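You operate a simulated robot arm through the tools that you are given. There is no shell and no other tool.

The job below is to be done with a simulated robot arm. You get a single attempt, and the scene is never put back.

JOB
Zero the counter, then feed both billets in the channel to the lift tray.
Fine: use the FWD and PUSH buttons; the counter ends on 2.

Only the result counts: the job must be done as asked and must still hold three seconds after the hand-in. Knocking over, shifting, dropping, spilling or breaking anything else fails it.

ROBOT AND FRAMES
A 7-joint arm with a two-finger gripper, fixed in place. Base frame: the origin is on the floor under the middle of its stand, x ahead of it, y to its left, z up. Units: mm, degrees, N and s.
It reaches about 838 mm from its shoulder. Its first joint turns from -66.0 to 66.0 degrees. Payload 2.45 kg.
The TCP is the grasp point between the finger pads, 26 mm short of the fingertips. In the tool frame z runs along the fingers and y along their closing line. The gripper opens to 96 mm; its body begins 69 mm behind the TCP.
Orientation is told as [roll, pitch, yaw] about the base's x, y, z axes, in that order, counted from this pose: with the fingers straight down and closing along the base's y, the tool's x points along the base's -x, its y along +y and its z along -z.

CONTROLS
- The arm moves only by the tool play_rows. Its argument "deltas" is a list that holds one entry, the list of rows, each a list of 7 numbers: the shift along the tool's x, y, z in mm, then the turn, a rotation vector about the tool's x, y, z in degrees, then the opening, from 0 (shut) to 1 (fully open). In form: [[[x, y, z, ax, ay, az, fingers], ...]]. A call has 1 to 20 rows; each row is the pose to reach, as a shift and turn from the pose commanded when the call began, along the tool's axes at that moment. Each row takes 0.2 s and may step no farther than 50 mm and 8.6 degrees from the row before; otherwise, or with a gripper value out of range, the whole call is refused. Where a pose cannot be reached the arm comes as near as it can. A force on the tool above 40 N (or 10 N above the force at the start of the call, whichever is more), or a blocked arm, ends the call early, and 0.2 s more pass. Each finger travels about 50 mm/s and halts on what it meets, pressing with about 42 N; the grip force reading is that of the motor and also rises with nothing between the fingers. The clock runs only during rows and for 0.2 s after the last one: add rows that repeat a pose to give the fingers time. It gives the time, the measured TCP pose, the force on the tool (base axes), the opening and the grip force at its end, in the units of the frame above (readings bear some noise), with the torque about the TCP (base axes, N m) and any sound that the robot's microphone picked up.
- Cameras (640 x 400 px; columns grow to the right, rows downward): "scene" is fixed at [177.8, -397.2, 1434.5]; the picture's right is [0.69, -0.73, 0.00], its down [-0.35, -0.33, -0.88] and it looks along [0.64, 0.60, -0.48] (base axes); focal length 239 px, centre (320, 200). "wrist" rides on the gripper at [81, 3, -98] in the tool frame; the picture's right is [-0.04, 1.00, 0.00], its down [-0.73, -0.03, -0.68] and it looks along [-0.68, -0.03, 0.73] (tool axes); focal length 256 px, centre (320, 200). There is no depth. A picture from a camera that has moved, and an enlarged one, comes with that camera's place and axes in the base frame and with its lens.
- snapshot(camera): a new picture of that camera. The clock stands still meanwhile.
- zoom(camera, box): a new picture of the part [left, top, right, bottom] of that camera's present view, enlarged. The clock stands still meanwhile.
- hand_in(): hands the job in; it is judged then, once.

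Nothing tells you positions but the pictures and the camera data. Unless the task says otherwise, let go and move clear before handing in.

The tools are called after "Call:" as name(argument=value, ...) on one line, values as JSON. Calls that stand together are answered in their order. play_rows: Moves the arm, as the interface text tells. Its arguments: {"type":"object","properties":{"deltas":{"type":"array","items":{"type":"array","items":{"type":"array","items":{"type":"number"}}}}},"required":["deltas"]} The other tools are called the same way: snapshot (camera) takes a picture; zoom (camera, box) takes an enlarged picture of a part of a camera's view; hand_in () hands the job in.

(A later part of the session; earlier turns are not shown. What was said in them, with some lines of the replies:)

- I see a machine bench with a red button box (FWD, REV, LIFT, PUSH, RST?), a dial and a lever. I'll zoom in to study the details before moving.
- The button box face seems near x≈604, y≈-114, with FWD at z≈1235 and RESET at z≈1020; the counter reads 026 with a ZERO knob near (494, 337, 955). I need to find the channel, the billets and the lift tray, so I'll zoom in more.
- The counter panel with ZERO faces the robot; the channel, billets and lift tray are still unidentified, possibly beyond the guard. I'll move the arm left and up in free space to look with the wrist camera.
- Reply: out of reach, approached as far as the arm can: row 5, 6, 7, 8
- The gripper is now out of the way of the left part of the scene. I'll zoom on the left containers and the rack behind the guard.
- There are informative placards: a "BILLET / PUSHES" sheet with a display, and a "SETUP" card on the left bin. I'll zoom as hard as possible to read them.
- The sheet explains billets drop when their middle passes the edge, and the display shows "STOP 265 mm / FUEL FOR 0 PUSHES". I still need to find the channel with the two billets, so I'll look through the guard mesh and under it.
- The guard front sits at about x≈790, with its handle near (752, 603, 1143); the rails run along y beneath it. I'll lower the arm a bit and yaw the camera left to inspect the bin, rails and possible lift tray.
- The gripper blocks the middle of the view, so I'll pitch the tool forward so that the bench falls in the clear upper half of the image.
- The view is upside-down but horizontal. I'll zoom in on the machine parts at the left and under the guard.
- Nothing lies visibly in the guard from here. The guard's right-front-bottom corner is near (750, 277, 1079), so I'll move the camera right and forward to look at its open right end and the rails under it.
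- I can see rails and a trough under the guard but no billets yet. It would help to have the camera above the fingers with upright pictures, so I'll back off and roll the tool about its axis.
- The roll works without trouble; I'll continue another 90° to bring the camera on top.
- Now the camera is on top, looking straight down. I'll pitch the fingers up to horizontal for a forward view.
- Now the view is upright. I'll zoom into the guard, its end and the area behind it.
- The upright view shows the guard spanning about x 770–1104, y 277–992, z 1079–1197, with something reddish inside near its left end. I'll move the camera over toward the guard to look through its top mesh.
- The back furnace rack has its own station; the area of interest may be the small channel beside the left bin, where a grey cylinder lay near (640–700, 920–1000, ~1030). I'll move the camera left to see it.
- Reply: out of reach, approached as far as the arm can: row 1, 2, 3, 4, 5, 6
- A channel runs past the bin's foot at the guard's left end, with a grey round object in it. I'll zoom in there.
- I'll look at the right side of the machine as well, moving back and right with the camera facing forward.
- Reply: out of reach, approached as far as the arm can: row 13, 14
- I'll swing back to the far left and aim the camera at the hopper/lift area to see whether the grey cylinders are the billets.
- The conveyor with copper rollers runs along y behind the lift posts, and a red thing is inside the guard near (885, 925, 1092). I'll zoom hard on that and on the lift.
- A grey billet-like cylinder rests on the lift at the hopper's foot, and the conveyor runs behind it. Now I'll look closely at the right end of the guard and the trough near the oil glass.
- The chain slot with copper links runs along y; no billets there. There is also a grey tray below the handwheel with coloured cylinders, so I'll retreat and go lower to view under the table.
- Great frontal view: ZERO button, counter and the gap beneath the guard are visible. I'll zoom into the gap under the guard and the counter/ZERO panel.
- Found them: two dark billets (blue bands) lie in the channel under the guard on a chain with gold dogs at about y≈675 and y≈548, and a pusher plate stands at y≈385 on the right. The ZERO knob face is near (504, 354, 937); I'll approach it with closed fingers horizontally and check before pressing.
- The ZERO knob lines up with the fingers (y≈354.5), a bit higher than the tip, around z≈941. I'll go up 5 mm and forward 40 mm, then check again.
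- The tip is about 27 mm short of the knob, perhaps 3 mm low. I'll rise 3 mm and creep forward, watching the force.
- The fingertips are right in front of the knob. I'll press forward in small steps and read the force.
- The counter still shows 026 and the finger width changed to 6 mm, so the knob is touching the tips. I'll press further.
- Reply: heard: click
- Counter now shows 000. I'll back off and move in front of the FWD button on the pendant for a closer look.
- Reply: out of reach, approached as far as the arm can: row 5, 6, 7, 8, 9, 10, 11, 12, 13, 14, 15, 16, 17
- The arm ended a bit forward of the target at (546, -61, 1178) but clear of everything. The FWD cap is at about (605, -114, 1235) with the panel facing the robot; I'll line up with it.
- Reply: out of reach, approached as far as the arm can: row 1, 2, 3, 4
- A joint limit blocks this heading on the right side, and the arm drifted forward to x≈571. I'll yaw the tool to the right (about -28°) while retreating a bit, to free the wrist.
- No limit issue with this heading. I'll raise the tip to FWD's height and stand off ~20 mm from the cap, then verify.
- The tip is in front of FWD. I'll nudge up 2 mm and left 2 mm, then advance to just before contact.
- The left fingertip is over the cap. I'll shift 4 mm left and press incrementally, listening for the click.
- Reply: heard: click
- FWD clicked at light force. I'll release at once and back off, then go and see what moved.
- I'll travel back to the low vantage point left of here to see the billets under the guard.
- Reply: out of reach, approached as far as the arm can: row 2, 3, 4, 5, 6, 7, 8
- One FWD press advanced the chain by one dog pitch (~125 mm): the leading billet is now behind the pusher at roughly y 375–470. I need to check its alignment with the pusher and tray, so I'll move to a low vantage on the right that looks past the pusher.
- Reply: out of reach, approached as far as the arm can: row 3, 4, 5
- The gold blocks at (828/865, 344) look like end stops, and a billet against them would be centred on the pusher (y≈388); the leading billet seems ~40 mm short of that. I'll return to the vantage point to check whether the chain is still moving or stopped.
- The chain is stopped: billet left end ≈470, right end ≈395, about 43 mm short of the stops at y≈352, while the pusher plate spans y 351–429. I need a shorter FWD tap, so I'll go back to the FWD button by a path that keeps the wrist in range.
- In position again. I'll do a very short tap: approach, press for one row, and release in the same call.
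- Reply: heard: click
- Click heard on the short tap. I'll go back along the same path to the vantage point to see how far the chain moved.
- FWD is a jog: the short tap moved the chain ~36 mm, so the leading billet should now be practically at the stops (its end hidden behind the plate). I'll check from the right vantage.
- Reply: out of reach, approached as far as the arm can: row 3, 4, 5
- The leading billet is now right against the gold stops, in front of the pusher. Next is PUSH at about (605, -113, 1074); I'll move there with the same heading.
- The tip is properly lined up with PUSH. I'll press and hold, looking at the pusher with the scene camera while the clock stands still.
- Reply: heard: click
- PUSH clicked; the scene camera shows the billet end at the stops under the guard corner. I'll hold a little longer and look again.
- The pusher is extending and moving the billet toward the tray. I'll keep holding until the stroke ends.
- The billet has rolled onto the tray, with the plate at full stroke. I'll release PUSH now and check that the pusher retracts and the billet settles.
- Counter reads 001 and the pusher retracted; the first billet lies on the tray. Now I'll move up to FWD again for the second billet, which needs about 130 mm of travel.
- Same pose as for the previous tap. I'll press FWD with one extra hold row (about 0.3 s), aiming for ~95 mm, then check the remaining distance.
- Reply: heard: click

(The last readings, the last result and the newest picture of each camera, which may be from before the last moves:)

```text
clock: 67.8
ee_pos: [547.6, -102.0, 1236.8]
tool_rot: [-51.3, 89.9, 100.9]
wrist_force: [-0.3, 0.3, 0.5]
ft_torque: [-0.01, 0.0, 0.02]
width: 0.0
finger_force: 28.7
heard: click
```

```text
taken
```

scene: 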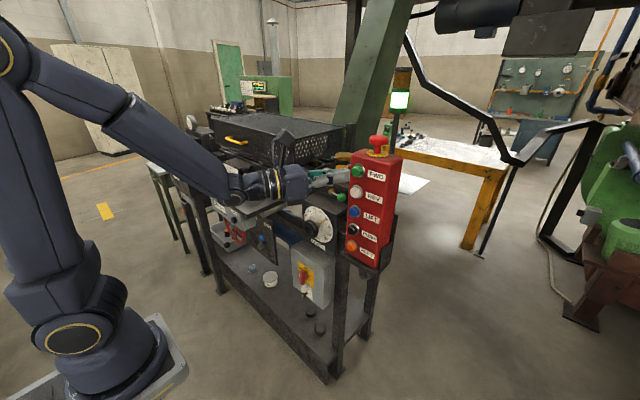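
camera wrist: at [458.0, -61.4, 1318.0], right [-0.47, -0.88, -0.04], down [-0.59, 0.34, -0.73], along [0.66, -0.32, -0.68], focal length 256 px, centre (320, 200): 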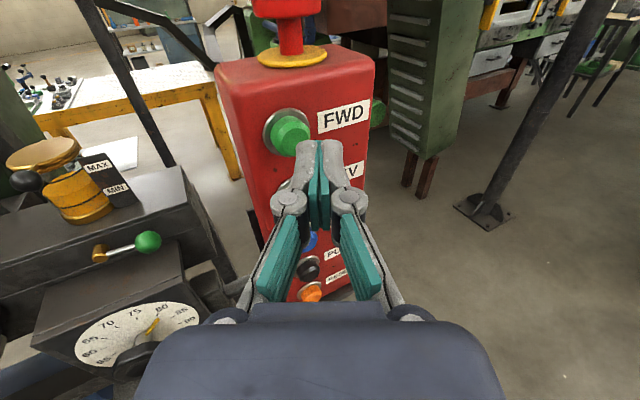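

Click heard. I'll go to the left vantage again to measure where the second billet is.

Call:
play_rows(deltas=[[[-1.5, -25, -27, 1, 0, 0, 0], [-3, -50.6, -54, 2, 0, 0, 0], [-4.5, -75.8, -81, 3, 0, 0, 0], [-6, -101, -108, 4, 0, 0, 0], [-18.5, -124, -140, 7, 0, 0, 0], [-31, -146.5, -172, 10, 0, 0, 0], [-43.5, -169, -204, 13, 0, 0, 0], [-56, -192, -235.5, 16, 0, 0, 0], [-80, -203, -263, 18.5, 0, 0, 0], [-104, -215.6, -291, 21, 0, 0, 0], [-127, -227, -319, 23.5, 0, 0, 0], [-151, -240, -346, 26, 0, 0, 0], [-175, -251, -373, 28, 0, 0, 0], [-175, -251, -373, 28, 0, 0, 0]]])

Call:
zoom(camera="wrist", box=[0, 0, 200, 80])

Call:
zoom(camera="wrist", box=[180, 0, 380, 80])

Call:
zoom(camera="scene", box=[270, 145, 330, 195])

Call:
zoom(camera="wrist", box=[120, 140, 320, 240])

```text
clock: 70.8
ee_pos: [335.6, 297.6, 1062.9]
tool_rot: [-111.3, 89.9, 68.7]
wrist_force: [-0.6, -0.3, -0.5]
ft_torque: [0.01, -0.03, -0.01]
width: 0.0
finger_force: 28.1
```

```text
3.20 times, centred on (100, 40) of wrist
camera zoom: at [237.8, 292.4, 1143.1], right [0.0, -1.0, -0.04], down [-0.68, 0.03, -0.73], along [0.73, 0.03, -0.68], focal length 819 px, centre (1024, 712)
```

zoom: 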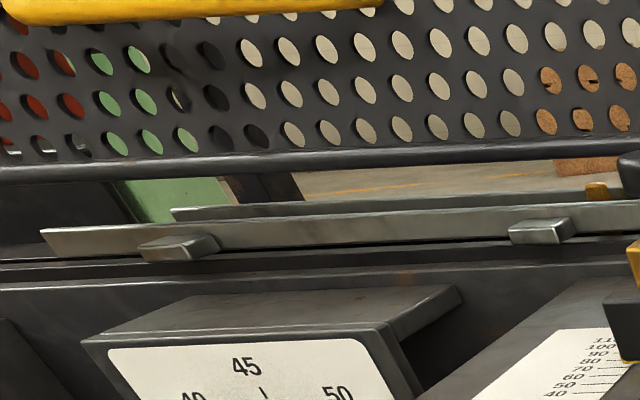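

```text
3.20 times, centred on (280, 40) of wrist
camera zoom: at [237.8, 292.4, 1143.1], right [0.0, -1.0, -0.04], down [-0.68, 0.03, -0.73], along [0.73, 0.03, -0.68], focal length 819 px, centre (448, 712)
```

zoom: 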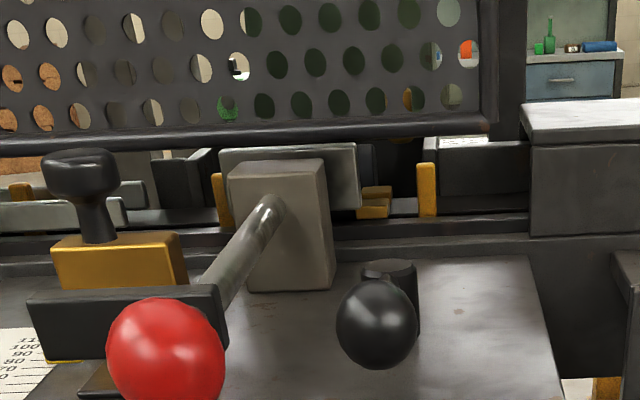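

```text
8.00 times, centred on (300, 170) of scene
camera zoom: at [177.8, -397.2, 1434.5], right [0.69, -0.73, 0.0], down [-0.35, -0.33, -0.88], along [0.64, 0.6, -0.48], focal length 1911 px, centre (480, 440)
```

zoom: 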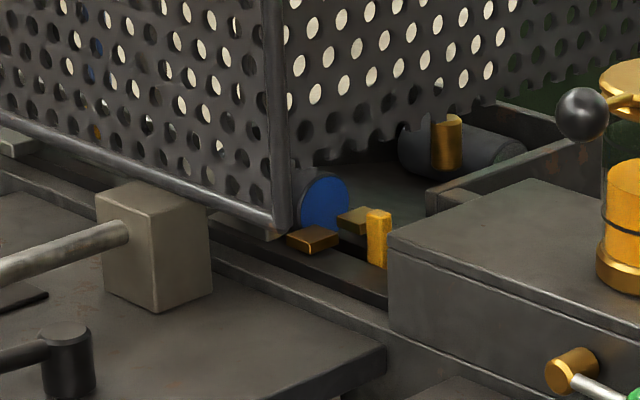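

```text
3.20 times, centred on (220, 190) of wrist
camera zoom: at [237.8, 292.4, 1143.1], right [0.0, -1.0, -0.04], down [-0.68, 0.03, -0.73], along [0.73, 0.03, -0.68], focal length 819 px, centre (640, 232)
```

zoom: 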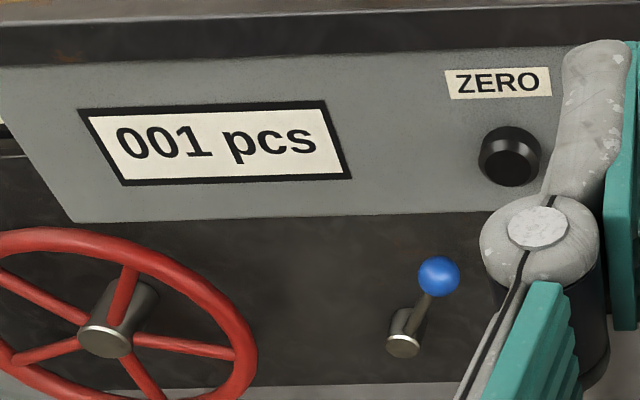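

The second billet (blue end) is now at the stops, with its dog in the same place as it was for the first. I'll confirm from the right vantage on the way to PUSH.

Call:
play_rows(deltas=[[[30, 30, 10, 0, 0, 0, 0], [45, 70, 30, -1, 0, 0, 0], [45, 110, 58, -2, 0, 0, 0], [45, 145, 90, -3, 0, 0, 0], [45, 170, 130, -4, 0, 0, 0], [40, 176, 176, -5, 0, 0, 0], [20, 176, 218, -5, 0, 0, 0], [-8, 176, 255, -5, 0, 0, 0], [-8, 176, 263, -5, 0, 0, 0]]])

Call:
zoom(camera="wrist", box=[0, 0, 200, 130])

Call:
zoom(camera="wrist", box=[40, 40, 140, 110])

Call:
zoom(camera="scene", box=[270, 145, 330, 195])

```text
clock: 72.8
ee_pos: [599.0, 122.0, 1054.1]
tool_rot: [-25.8, 90.1, 149.2]
wrist_force: [0.1, 0.4, 0.1]
ft_torque: [-0.03, 0.01, -0.02]
width: 0.0
finger_force: 28.4
out of reach, approached as far as the arm can: row 3, 4, 5
```

```text
3.08 times, centred on (100, 65) of wrist
camera zoom: at [501.9, 125.7, 1134.8], right [-0.09, -1.0, -0.04], down [-0.67, 0.09, -0.73], along [0.73, -0.04, -0.68], focal length 788 px, centre (997, 615)
```

zoom: 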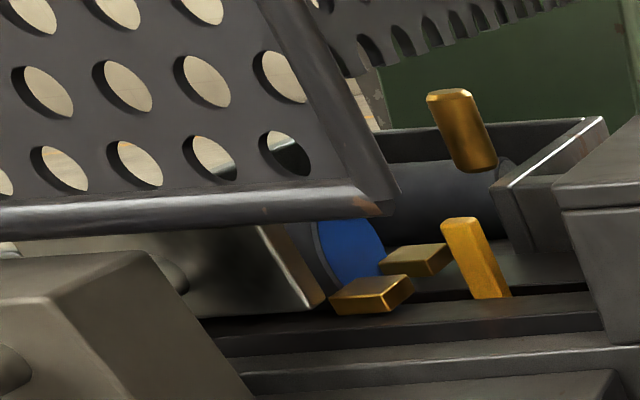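

```text
5.71 times, centred on (90, 75) of wrist
camera zoom: at [501.9, 125.7, 1134.8], right [-0.09, -1.0, -0.04], down [-0.67, 0.09, -0.73], along [0.73, -0.04, -0.68], focal length 1463 px, centre (1634, 914)
```

zoom: 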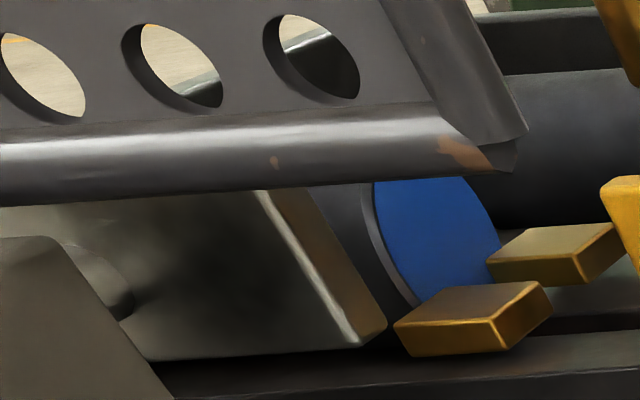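

```text
8.00 times, centred on (300, 170) of scene
camera zoom: at [177.8, -397.3, 1434.5], right [0.69, -0.73, 0.0], down [-0.35, -0.33, -0.88], along [0.64, 0.6, -0.48], focal length 1911 px, centre (480, 440)
```

zoom: 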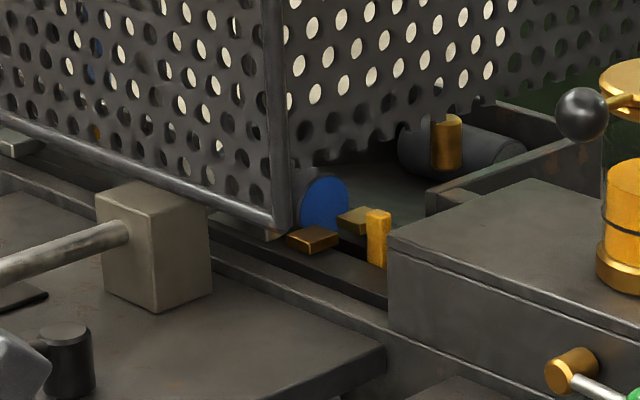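

The second billet sits exactly as the first did. I'll move to PUSH and press in the same way.

Call:
play_rows(deltas=[[[2, 30, -25, -3, 0, 0, 0], [5, 70, -35, -7, 0, 0, 0], [9, 110, -38, -11, 0, 0, 0], [13, 150, -38, -15, 0, 0, 0], [17, 190, -36, -19, 0, 0, 0], [20.5, 228, -32.8, -23, 0, 0, 0], [20.5, 228, -32.8, -23, 0, 0, 0]]])

Call:
snapshot(camera="wrist")

Call:
zoom(camera="scene", box=[310, 190, 400, 260])

```text
clock: 74.4
ee_pos: [545.8, -103.6, 1074.9]
tool_rot: [-65.2, 90.1, 87.0]
wrist_force: [0.2, 0.0, -0.2]
ft_torque: [-0.01, 0.04, 0.01]
width: 0.1
finger_force: 28.5
```

```text
taken
camera wrist: at [458.7, -61.4, 1157.0], right [-0.47, -0.88, -0.04], down [-0.59, 0.34, -0.73], along [0.66, -0.32, -0.68], focal length 256 px, centre (320, 200)
```

wrist: 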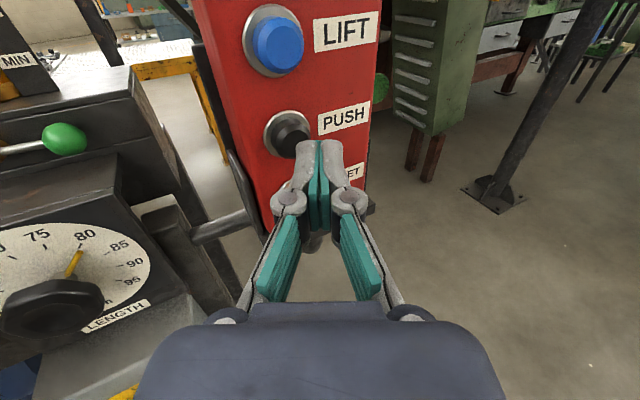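

```text
5.71 times, centred on (355, 225) of scene
camera zoom: at [177.8, -397.3, 1434.5], right [0.69, -0.73, 0.0], down [-0.35, -0.33, -0.88], along [0.64, 0.6, -0.48], focal length 1365 px, centre (120, 57)
```

zoom: 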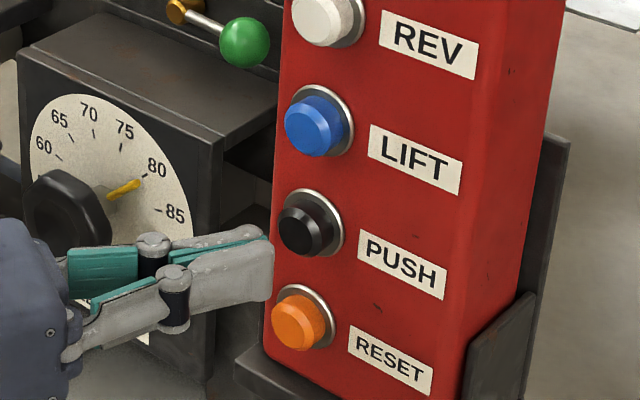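

Same pose as for the first push. I'll press PUSH and watch the stroke.

Call:
play_rows(deltas=[[[0, -6, 10, 0, 0, 0, 0], [0, -12.5, 20, 0, 0, 0, 0], [0, -12.5, 20, 0, 0, 0, 0], [0, -16.3, 27.0, 0, 0, 0, 0], [0, -16.3, 27.0, 0, 0, 0, 0]]])

Call:
zoom(camera="scene", box=[270, 145, 330, 195])

```text
clock: 75.6
ee_pos: [577.0, -102.5, 1074.3]
tool_rot: [-7.4, 89.9, 144.6]
wrist_force: [-10.0, 1.0, 0.6]
ft_torque: [-0.01, -0.01, -0.04]
width: 0.0
finger_force: 28.0
heard: click
```

```text
8.00 times, centred on (300, 170) of scene
camera zoom: at [177.5, -397.2, 1434.6], right [0.69, -0.73, 0.0], down [-0.35, -0.33, -0.88], along [0.64, 0.6, -0.47], focal length 1911 px, centre (480, 440)
```

zoom: 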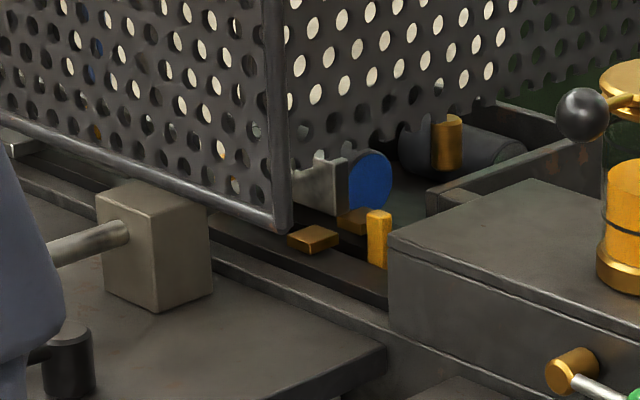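

The plate is pushing the second billet across. I'll keep holding and watch.

Call:
play_rows(deltas=[[[0, 0, 0, 0, 0, 0, 0]]])

Call:
zoom(camera="scene", box=[270, 145, 330, 195])

```text
clock: 76.0
ee_pos: [578.3, -102.6, 1074.9]
tool_rot: [-10.9, 89.9, 141.1]
wrist_force: [-10.8, 0.2, -0.2]
ft_torque: [-0.02, 0.0, -0.03]
width: 0.1
finger_force: 28.9
```

```text
8.00 times, centred on (300, 170) of scene
camera zoom: at [177.5, -397.2, 1434.6], right [0.69, -0.73, 0.0], down [-0.35, -0.33, -0.88], along [0.64, 0.6, -0.47], focal length 1911 px, centre (480, 440)
```

zoom: 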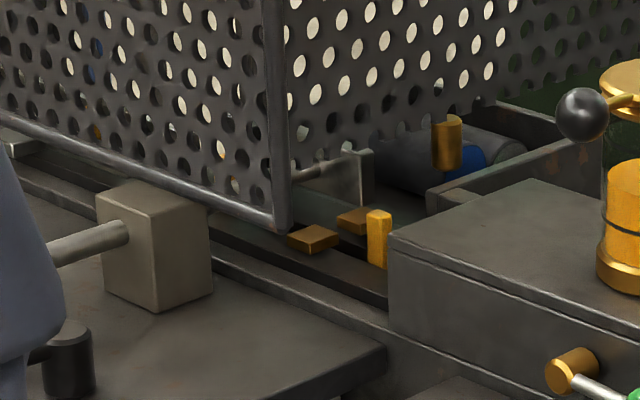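

The second billet rolled onto the tray against the first. I'll hold a bit longer so it settles, then release and back off.

Call:
play_rows(deltas=[[[0, 0, 0, 0, 0, 0, 0], [0, 0, 0, 0, 0, 0, 0], [0, 7, -13, 0, 0, 0, 0], [0, 14, -26, 0, 0, 0, 0], [0, 14, -30, 0, 0, 0, 0]]])

Call:
zoom(camera="scene", box=[270, 145, 330, 195])

Call:
zoom(camera="scene", box=[200, 150, 300, 240])

```text
clock: 77.2
ee_pos: [544.3, -100.2, 1074.6]
tool_rot: [-82.2, 90.0, 69.9]
wrist_force: [-0.1, -1.1, 0.1]
ft_torque: [0.02, 0.03, 0.01]
width: 0.1
finger_force: 28.2
```

```text
8.00 times, centred on (300, 170) of scene
camera zoom: at [177.8, -397.2, 1434.5], right [0.69, -0.73, 0.0], down [-0.35, -0.33, -0.88], along [0.64, 0.6, -0.48], focal length 1911 px, centre (480, 440)
```

zoom: 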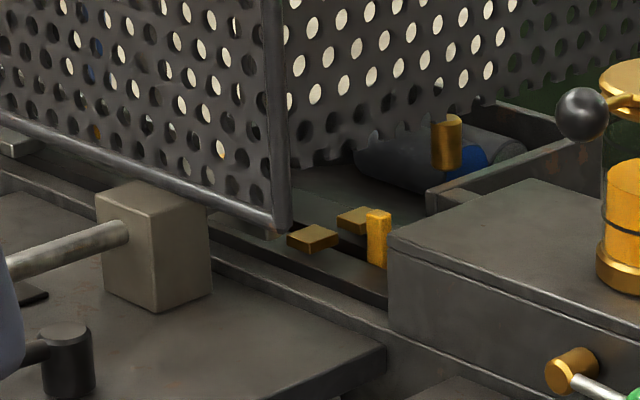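

```text
4.44 times, centred on (250, 195) of scene
camera zoom: at [177.8, -397.2, 1434.5], right [0.69, -0.73, 0.0], down [-0.35, -0.33, -0.88], along [0.64, 0.6, -0.48], focal length 1061 px, centre (631, 222)
```

zoom: 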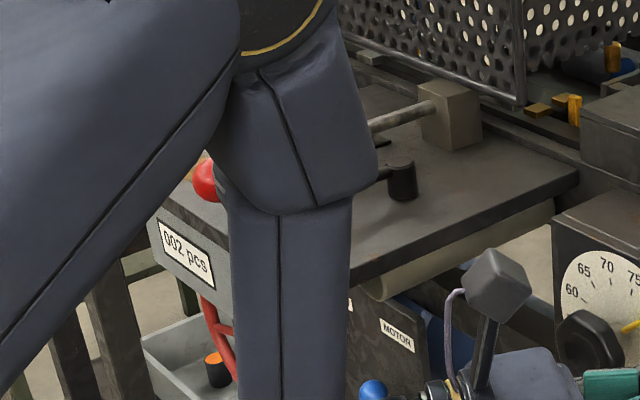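

Counter shows 002 and the pusher has retracted. I'll check that the second billet is resting stably, moving to the right vantage for a close look.

Call:
play_rows(deltas=[[[-4, -31, -25, 4, 0, 0, 0], [-8, -70, -44, 8, 0, 0, 0], [-12, -110, -58, 12, 0, 0, 0], [-16, -150, -70, 16, 0, 0, 0], [-20, -190, -70, 20, 0, 0, 0], [-22, -222, -58, 23, 0, 0, 0], [-22, -222, -58, 23, 0, 0, 0]]])

Call:
zoom(camera="scene", box=[270, 145, 330, 195])

Call:
zoom(camera="wrist", box=[0, 0, 200, 130])

Call:
snapshot(camera="wrist")

```text
clock: 78.8
ee_pos: [598.1, 124.2, 1054.2]
tool_rot: [-49.1, 90.0, 126.1]
wrist_force: [0.1, 0.9, -0.2]
ft_torque: [-0.03, -0.02, -0.02]
width: 0.0
finger_force: 28.1
```

```text
8.00 times, centred on (300, 170) of scene
camera zoom: at [177.8, -397.2, 1434.5], right [0.69, -0.73, 0.0], down [-0.35, -0.33, -0.88], along [0.64, 0.6, -0.48], focal length 1911 px, centre (480, 440)
```

zoom: 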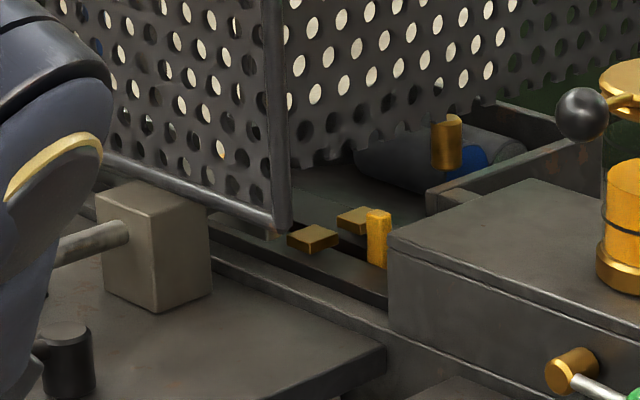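

```text
3.08 times, centred on (100, 65) of wrist
camera zoom: at [500.0, 128.0, 1134.7], right [-0.08, -1.0, -0.04], down [-0.67, 0.09, -0.73], along [0.73, -0.03, -0.68], focal length 788 px, centre (997, 615)
```

zoom: 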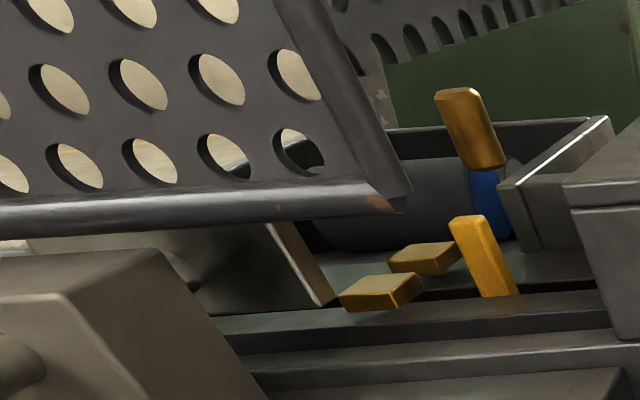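

```text
taken
camera wrist: at [500.0, 128.0, 1134.7], right [-0.08, -1.0, -0.04], down [-0.67, 0.09, -0.73], along [0.73, -0.03, -0.68], focal length 256 px, centre (320, 200)
```

wrist: 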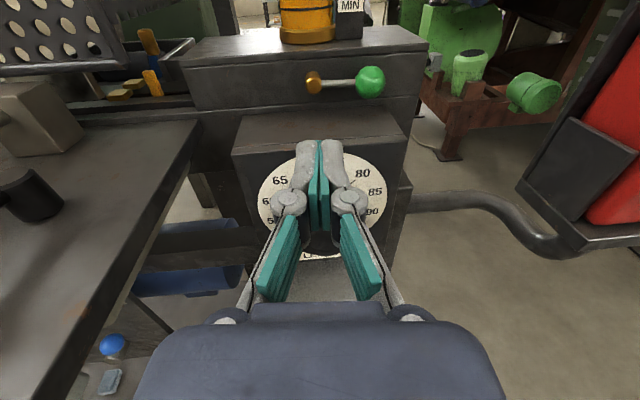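

Both billets lie on the tray and haven't moved in the last 1.6 s. I'll rise for a look from above to confirm they are fully on the tray, while letting time pass.

Call:
play_rows(deltas=[[[40, 0, 0, 0, 0, 0, 0], [80, 0, 5, 0, 0, 0, 0], [120, 0, 10, 0, 0, 0, 0], [160, 0, 15, 0, 0, 0, 0], [200, 0, 20, 0, 0, 0, 0], [236, 0, 30, 0, 0, 0, 0], [236, 0, 30, 0, 0, 0, 0]]])

Call:
zoom(camera="wrist", box=[170, 130, 290, 260])

Call:
zoom(camera="scene", box=[280, 145, 340, 195])

Call:
snapshot(camera="wrist")

```text
clock: 80.4
ee_pos: [627.3, 119.5, 1290.1]
tool_rot: [-64.7, 89.9, 110.3]
wrist_force: [0.7, -0.7, 0.3]
ft_torque: [-0.02, -0.01, 0.0]
width: 0.2
finger_force: 28.5
```

```text
3.08 times, centred on (230, 195) of wrist
camera zoom: at [529.8, 124.9, 1371.3], right [-0.09, -1.0, -0.04], down [-0.67, 0.09, -0.73], along [0.73, -0.04, -0.68], focal length 788 px, centre (597, 215)
```

zoom: 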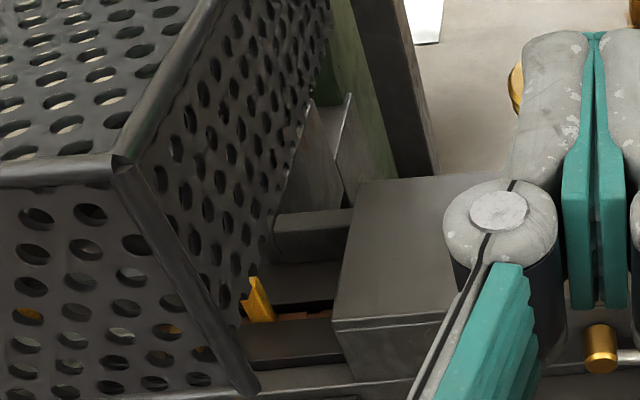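

```text
8.00 times, centred on (310, 170) of scene
camera zoom: at [177.8, -397.2, 1434.5], right [0.69, -0.73, 0.0], down [-0.35, -0.33, -0.88], along [0.64, 0.6, -0.48], focal length 1911 px, centre (400, 440)
```

zoom: 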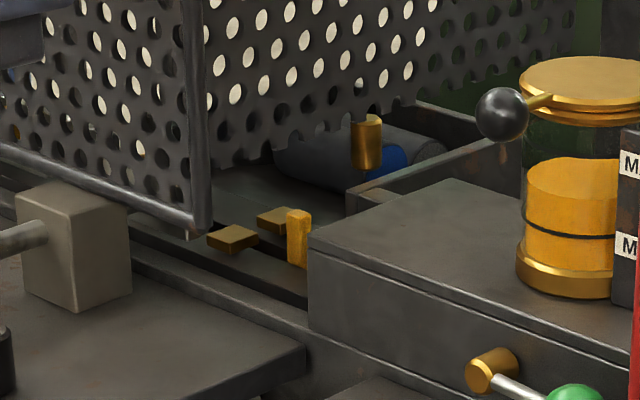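

```text
taken
camera wrist: at [529.8, 124.9, 1371.3], right [-0.09, -1.0, -0.04], down [-0.67, 0.09, -0.73], along [0.73, -0.04, -0.68], focal length 256 px, centre (320, 200)
```

wrist: 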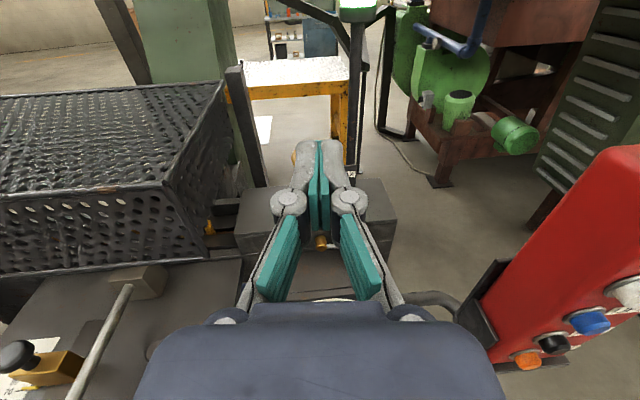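

Both billets are settled on the tray. I'll retreat the arm clear of the machine and check the counter and tray one last time.

Call:
play_rows(deltas=[[[0, -20, -35, -3, 0, 0, 0], [0, -40, -70, -6, 0, 0, 0], [0, -60, -105, -9, 0, 0, 0], [0, -80, -140, -12, 0, 0, 0], [0, -80, -140, -12, 0, 0, 0], [0, -80, -140, -12, 0, 0, 0], [0, -80, -140, -12, 0, 0, 0]]])

Call:
zoom(camera="scene", box=[190, 130, 350, 250])

Call:
snapshot(camera="wrist")

Call:
zoom(camera="scene", box=[280, 145, 340, 195])

```text
clock: 82.0
ee_pos: [494.4, 211.2, 1290.1]
tool_rot: [-53.7, 90.0, 109.4]
wrist_force: [-0.3, -0.5, 0.8]
ft_torque: [0.02, 0.02, 0.03]
width: 0.1
finger_force: 28.9
```

```text
3.33 times, centred on (270, 190) of scene
camera zoom: at [177.8, -397.2, 1434.5], right [0.69, -0.73, 0.0], down [-0.35, -0.33, -0.88], along [0.64, 0.6, -0.48], focal length 796 px, centre (487, 233)
```

zoom: 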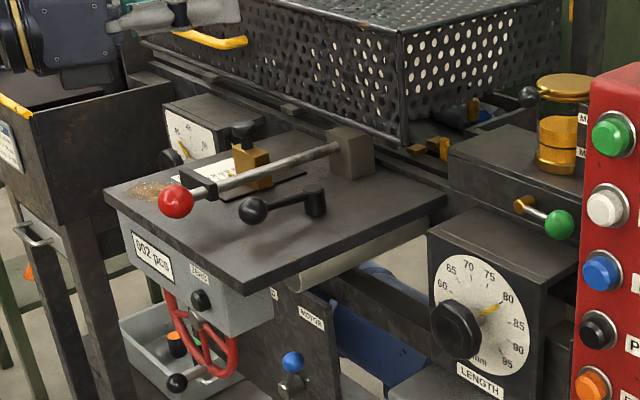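

```text
taken
camera wrist: at [399.5, 236.4, 1371.5], right [-0.29, -0.96, -0.04], down [-0.64, 0.23, -0.73], along [0.71, -0.19, -0.68], focal length 256 px, centre (320, 200)
```

wrist: 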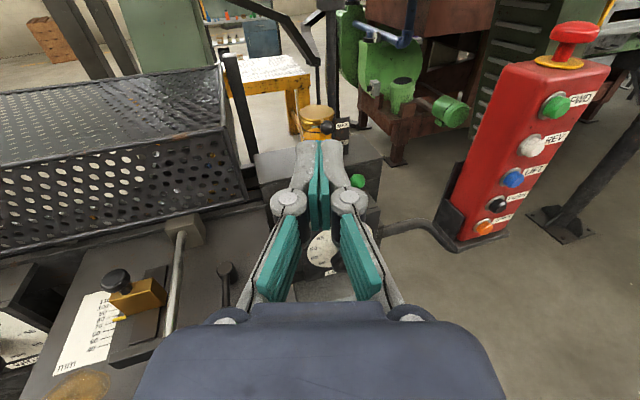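

```text
8.00 times, centred on (310, 170) of scene
camera zoom: at [177.8, -397.2, 1434.5], right [0.69, -0.73, 0.0], down [-0.35, -0.33, -0.88], along [0.64, 0.6, -0.48], focal length 1911 px, centre (400, 440)
```

zoom: 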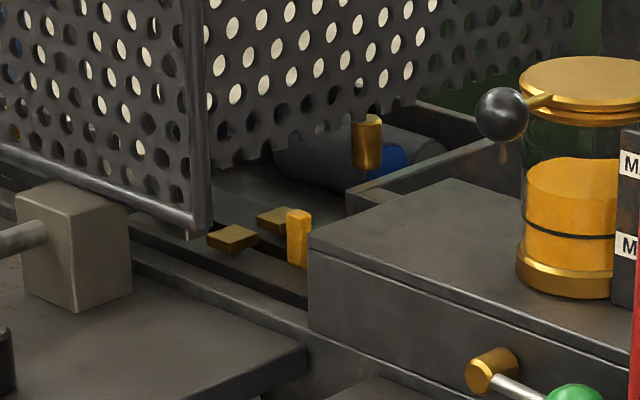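

The counter reads 002, both billets rest still on the lift tray, the pusher is retracted and the arm is clear of everything. I'm handing the job in.

Call:
hand_in()

```text
The job is handed in.
```

The counter was zeroed, both billets are on the lift tray, and the counter now reads 002. I handed the job in; no verdict came back with it.

- **Zeroing:** one press of ZERO took the counter from 026 to 000.
- **First billet:** FWD only runs the chain while it is held, so I used two presses to bring the billet against the stops. One PUSH then rolled it onto the tray, and the counter showed 001.
- **Second billet:** one FWD press and one PUSH did the same, and the counter showed 002.

Both billets lie at an angle on the tray. They had not moved in the last few seconds before hand-in, and the pusher was back in its rest position. The arm touched only the ZERO, FWD and PUSH buttons, and it was clear of the machine at the end.
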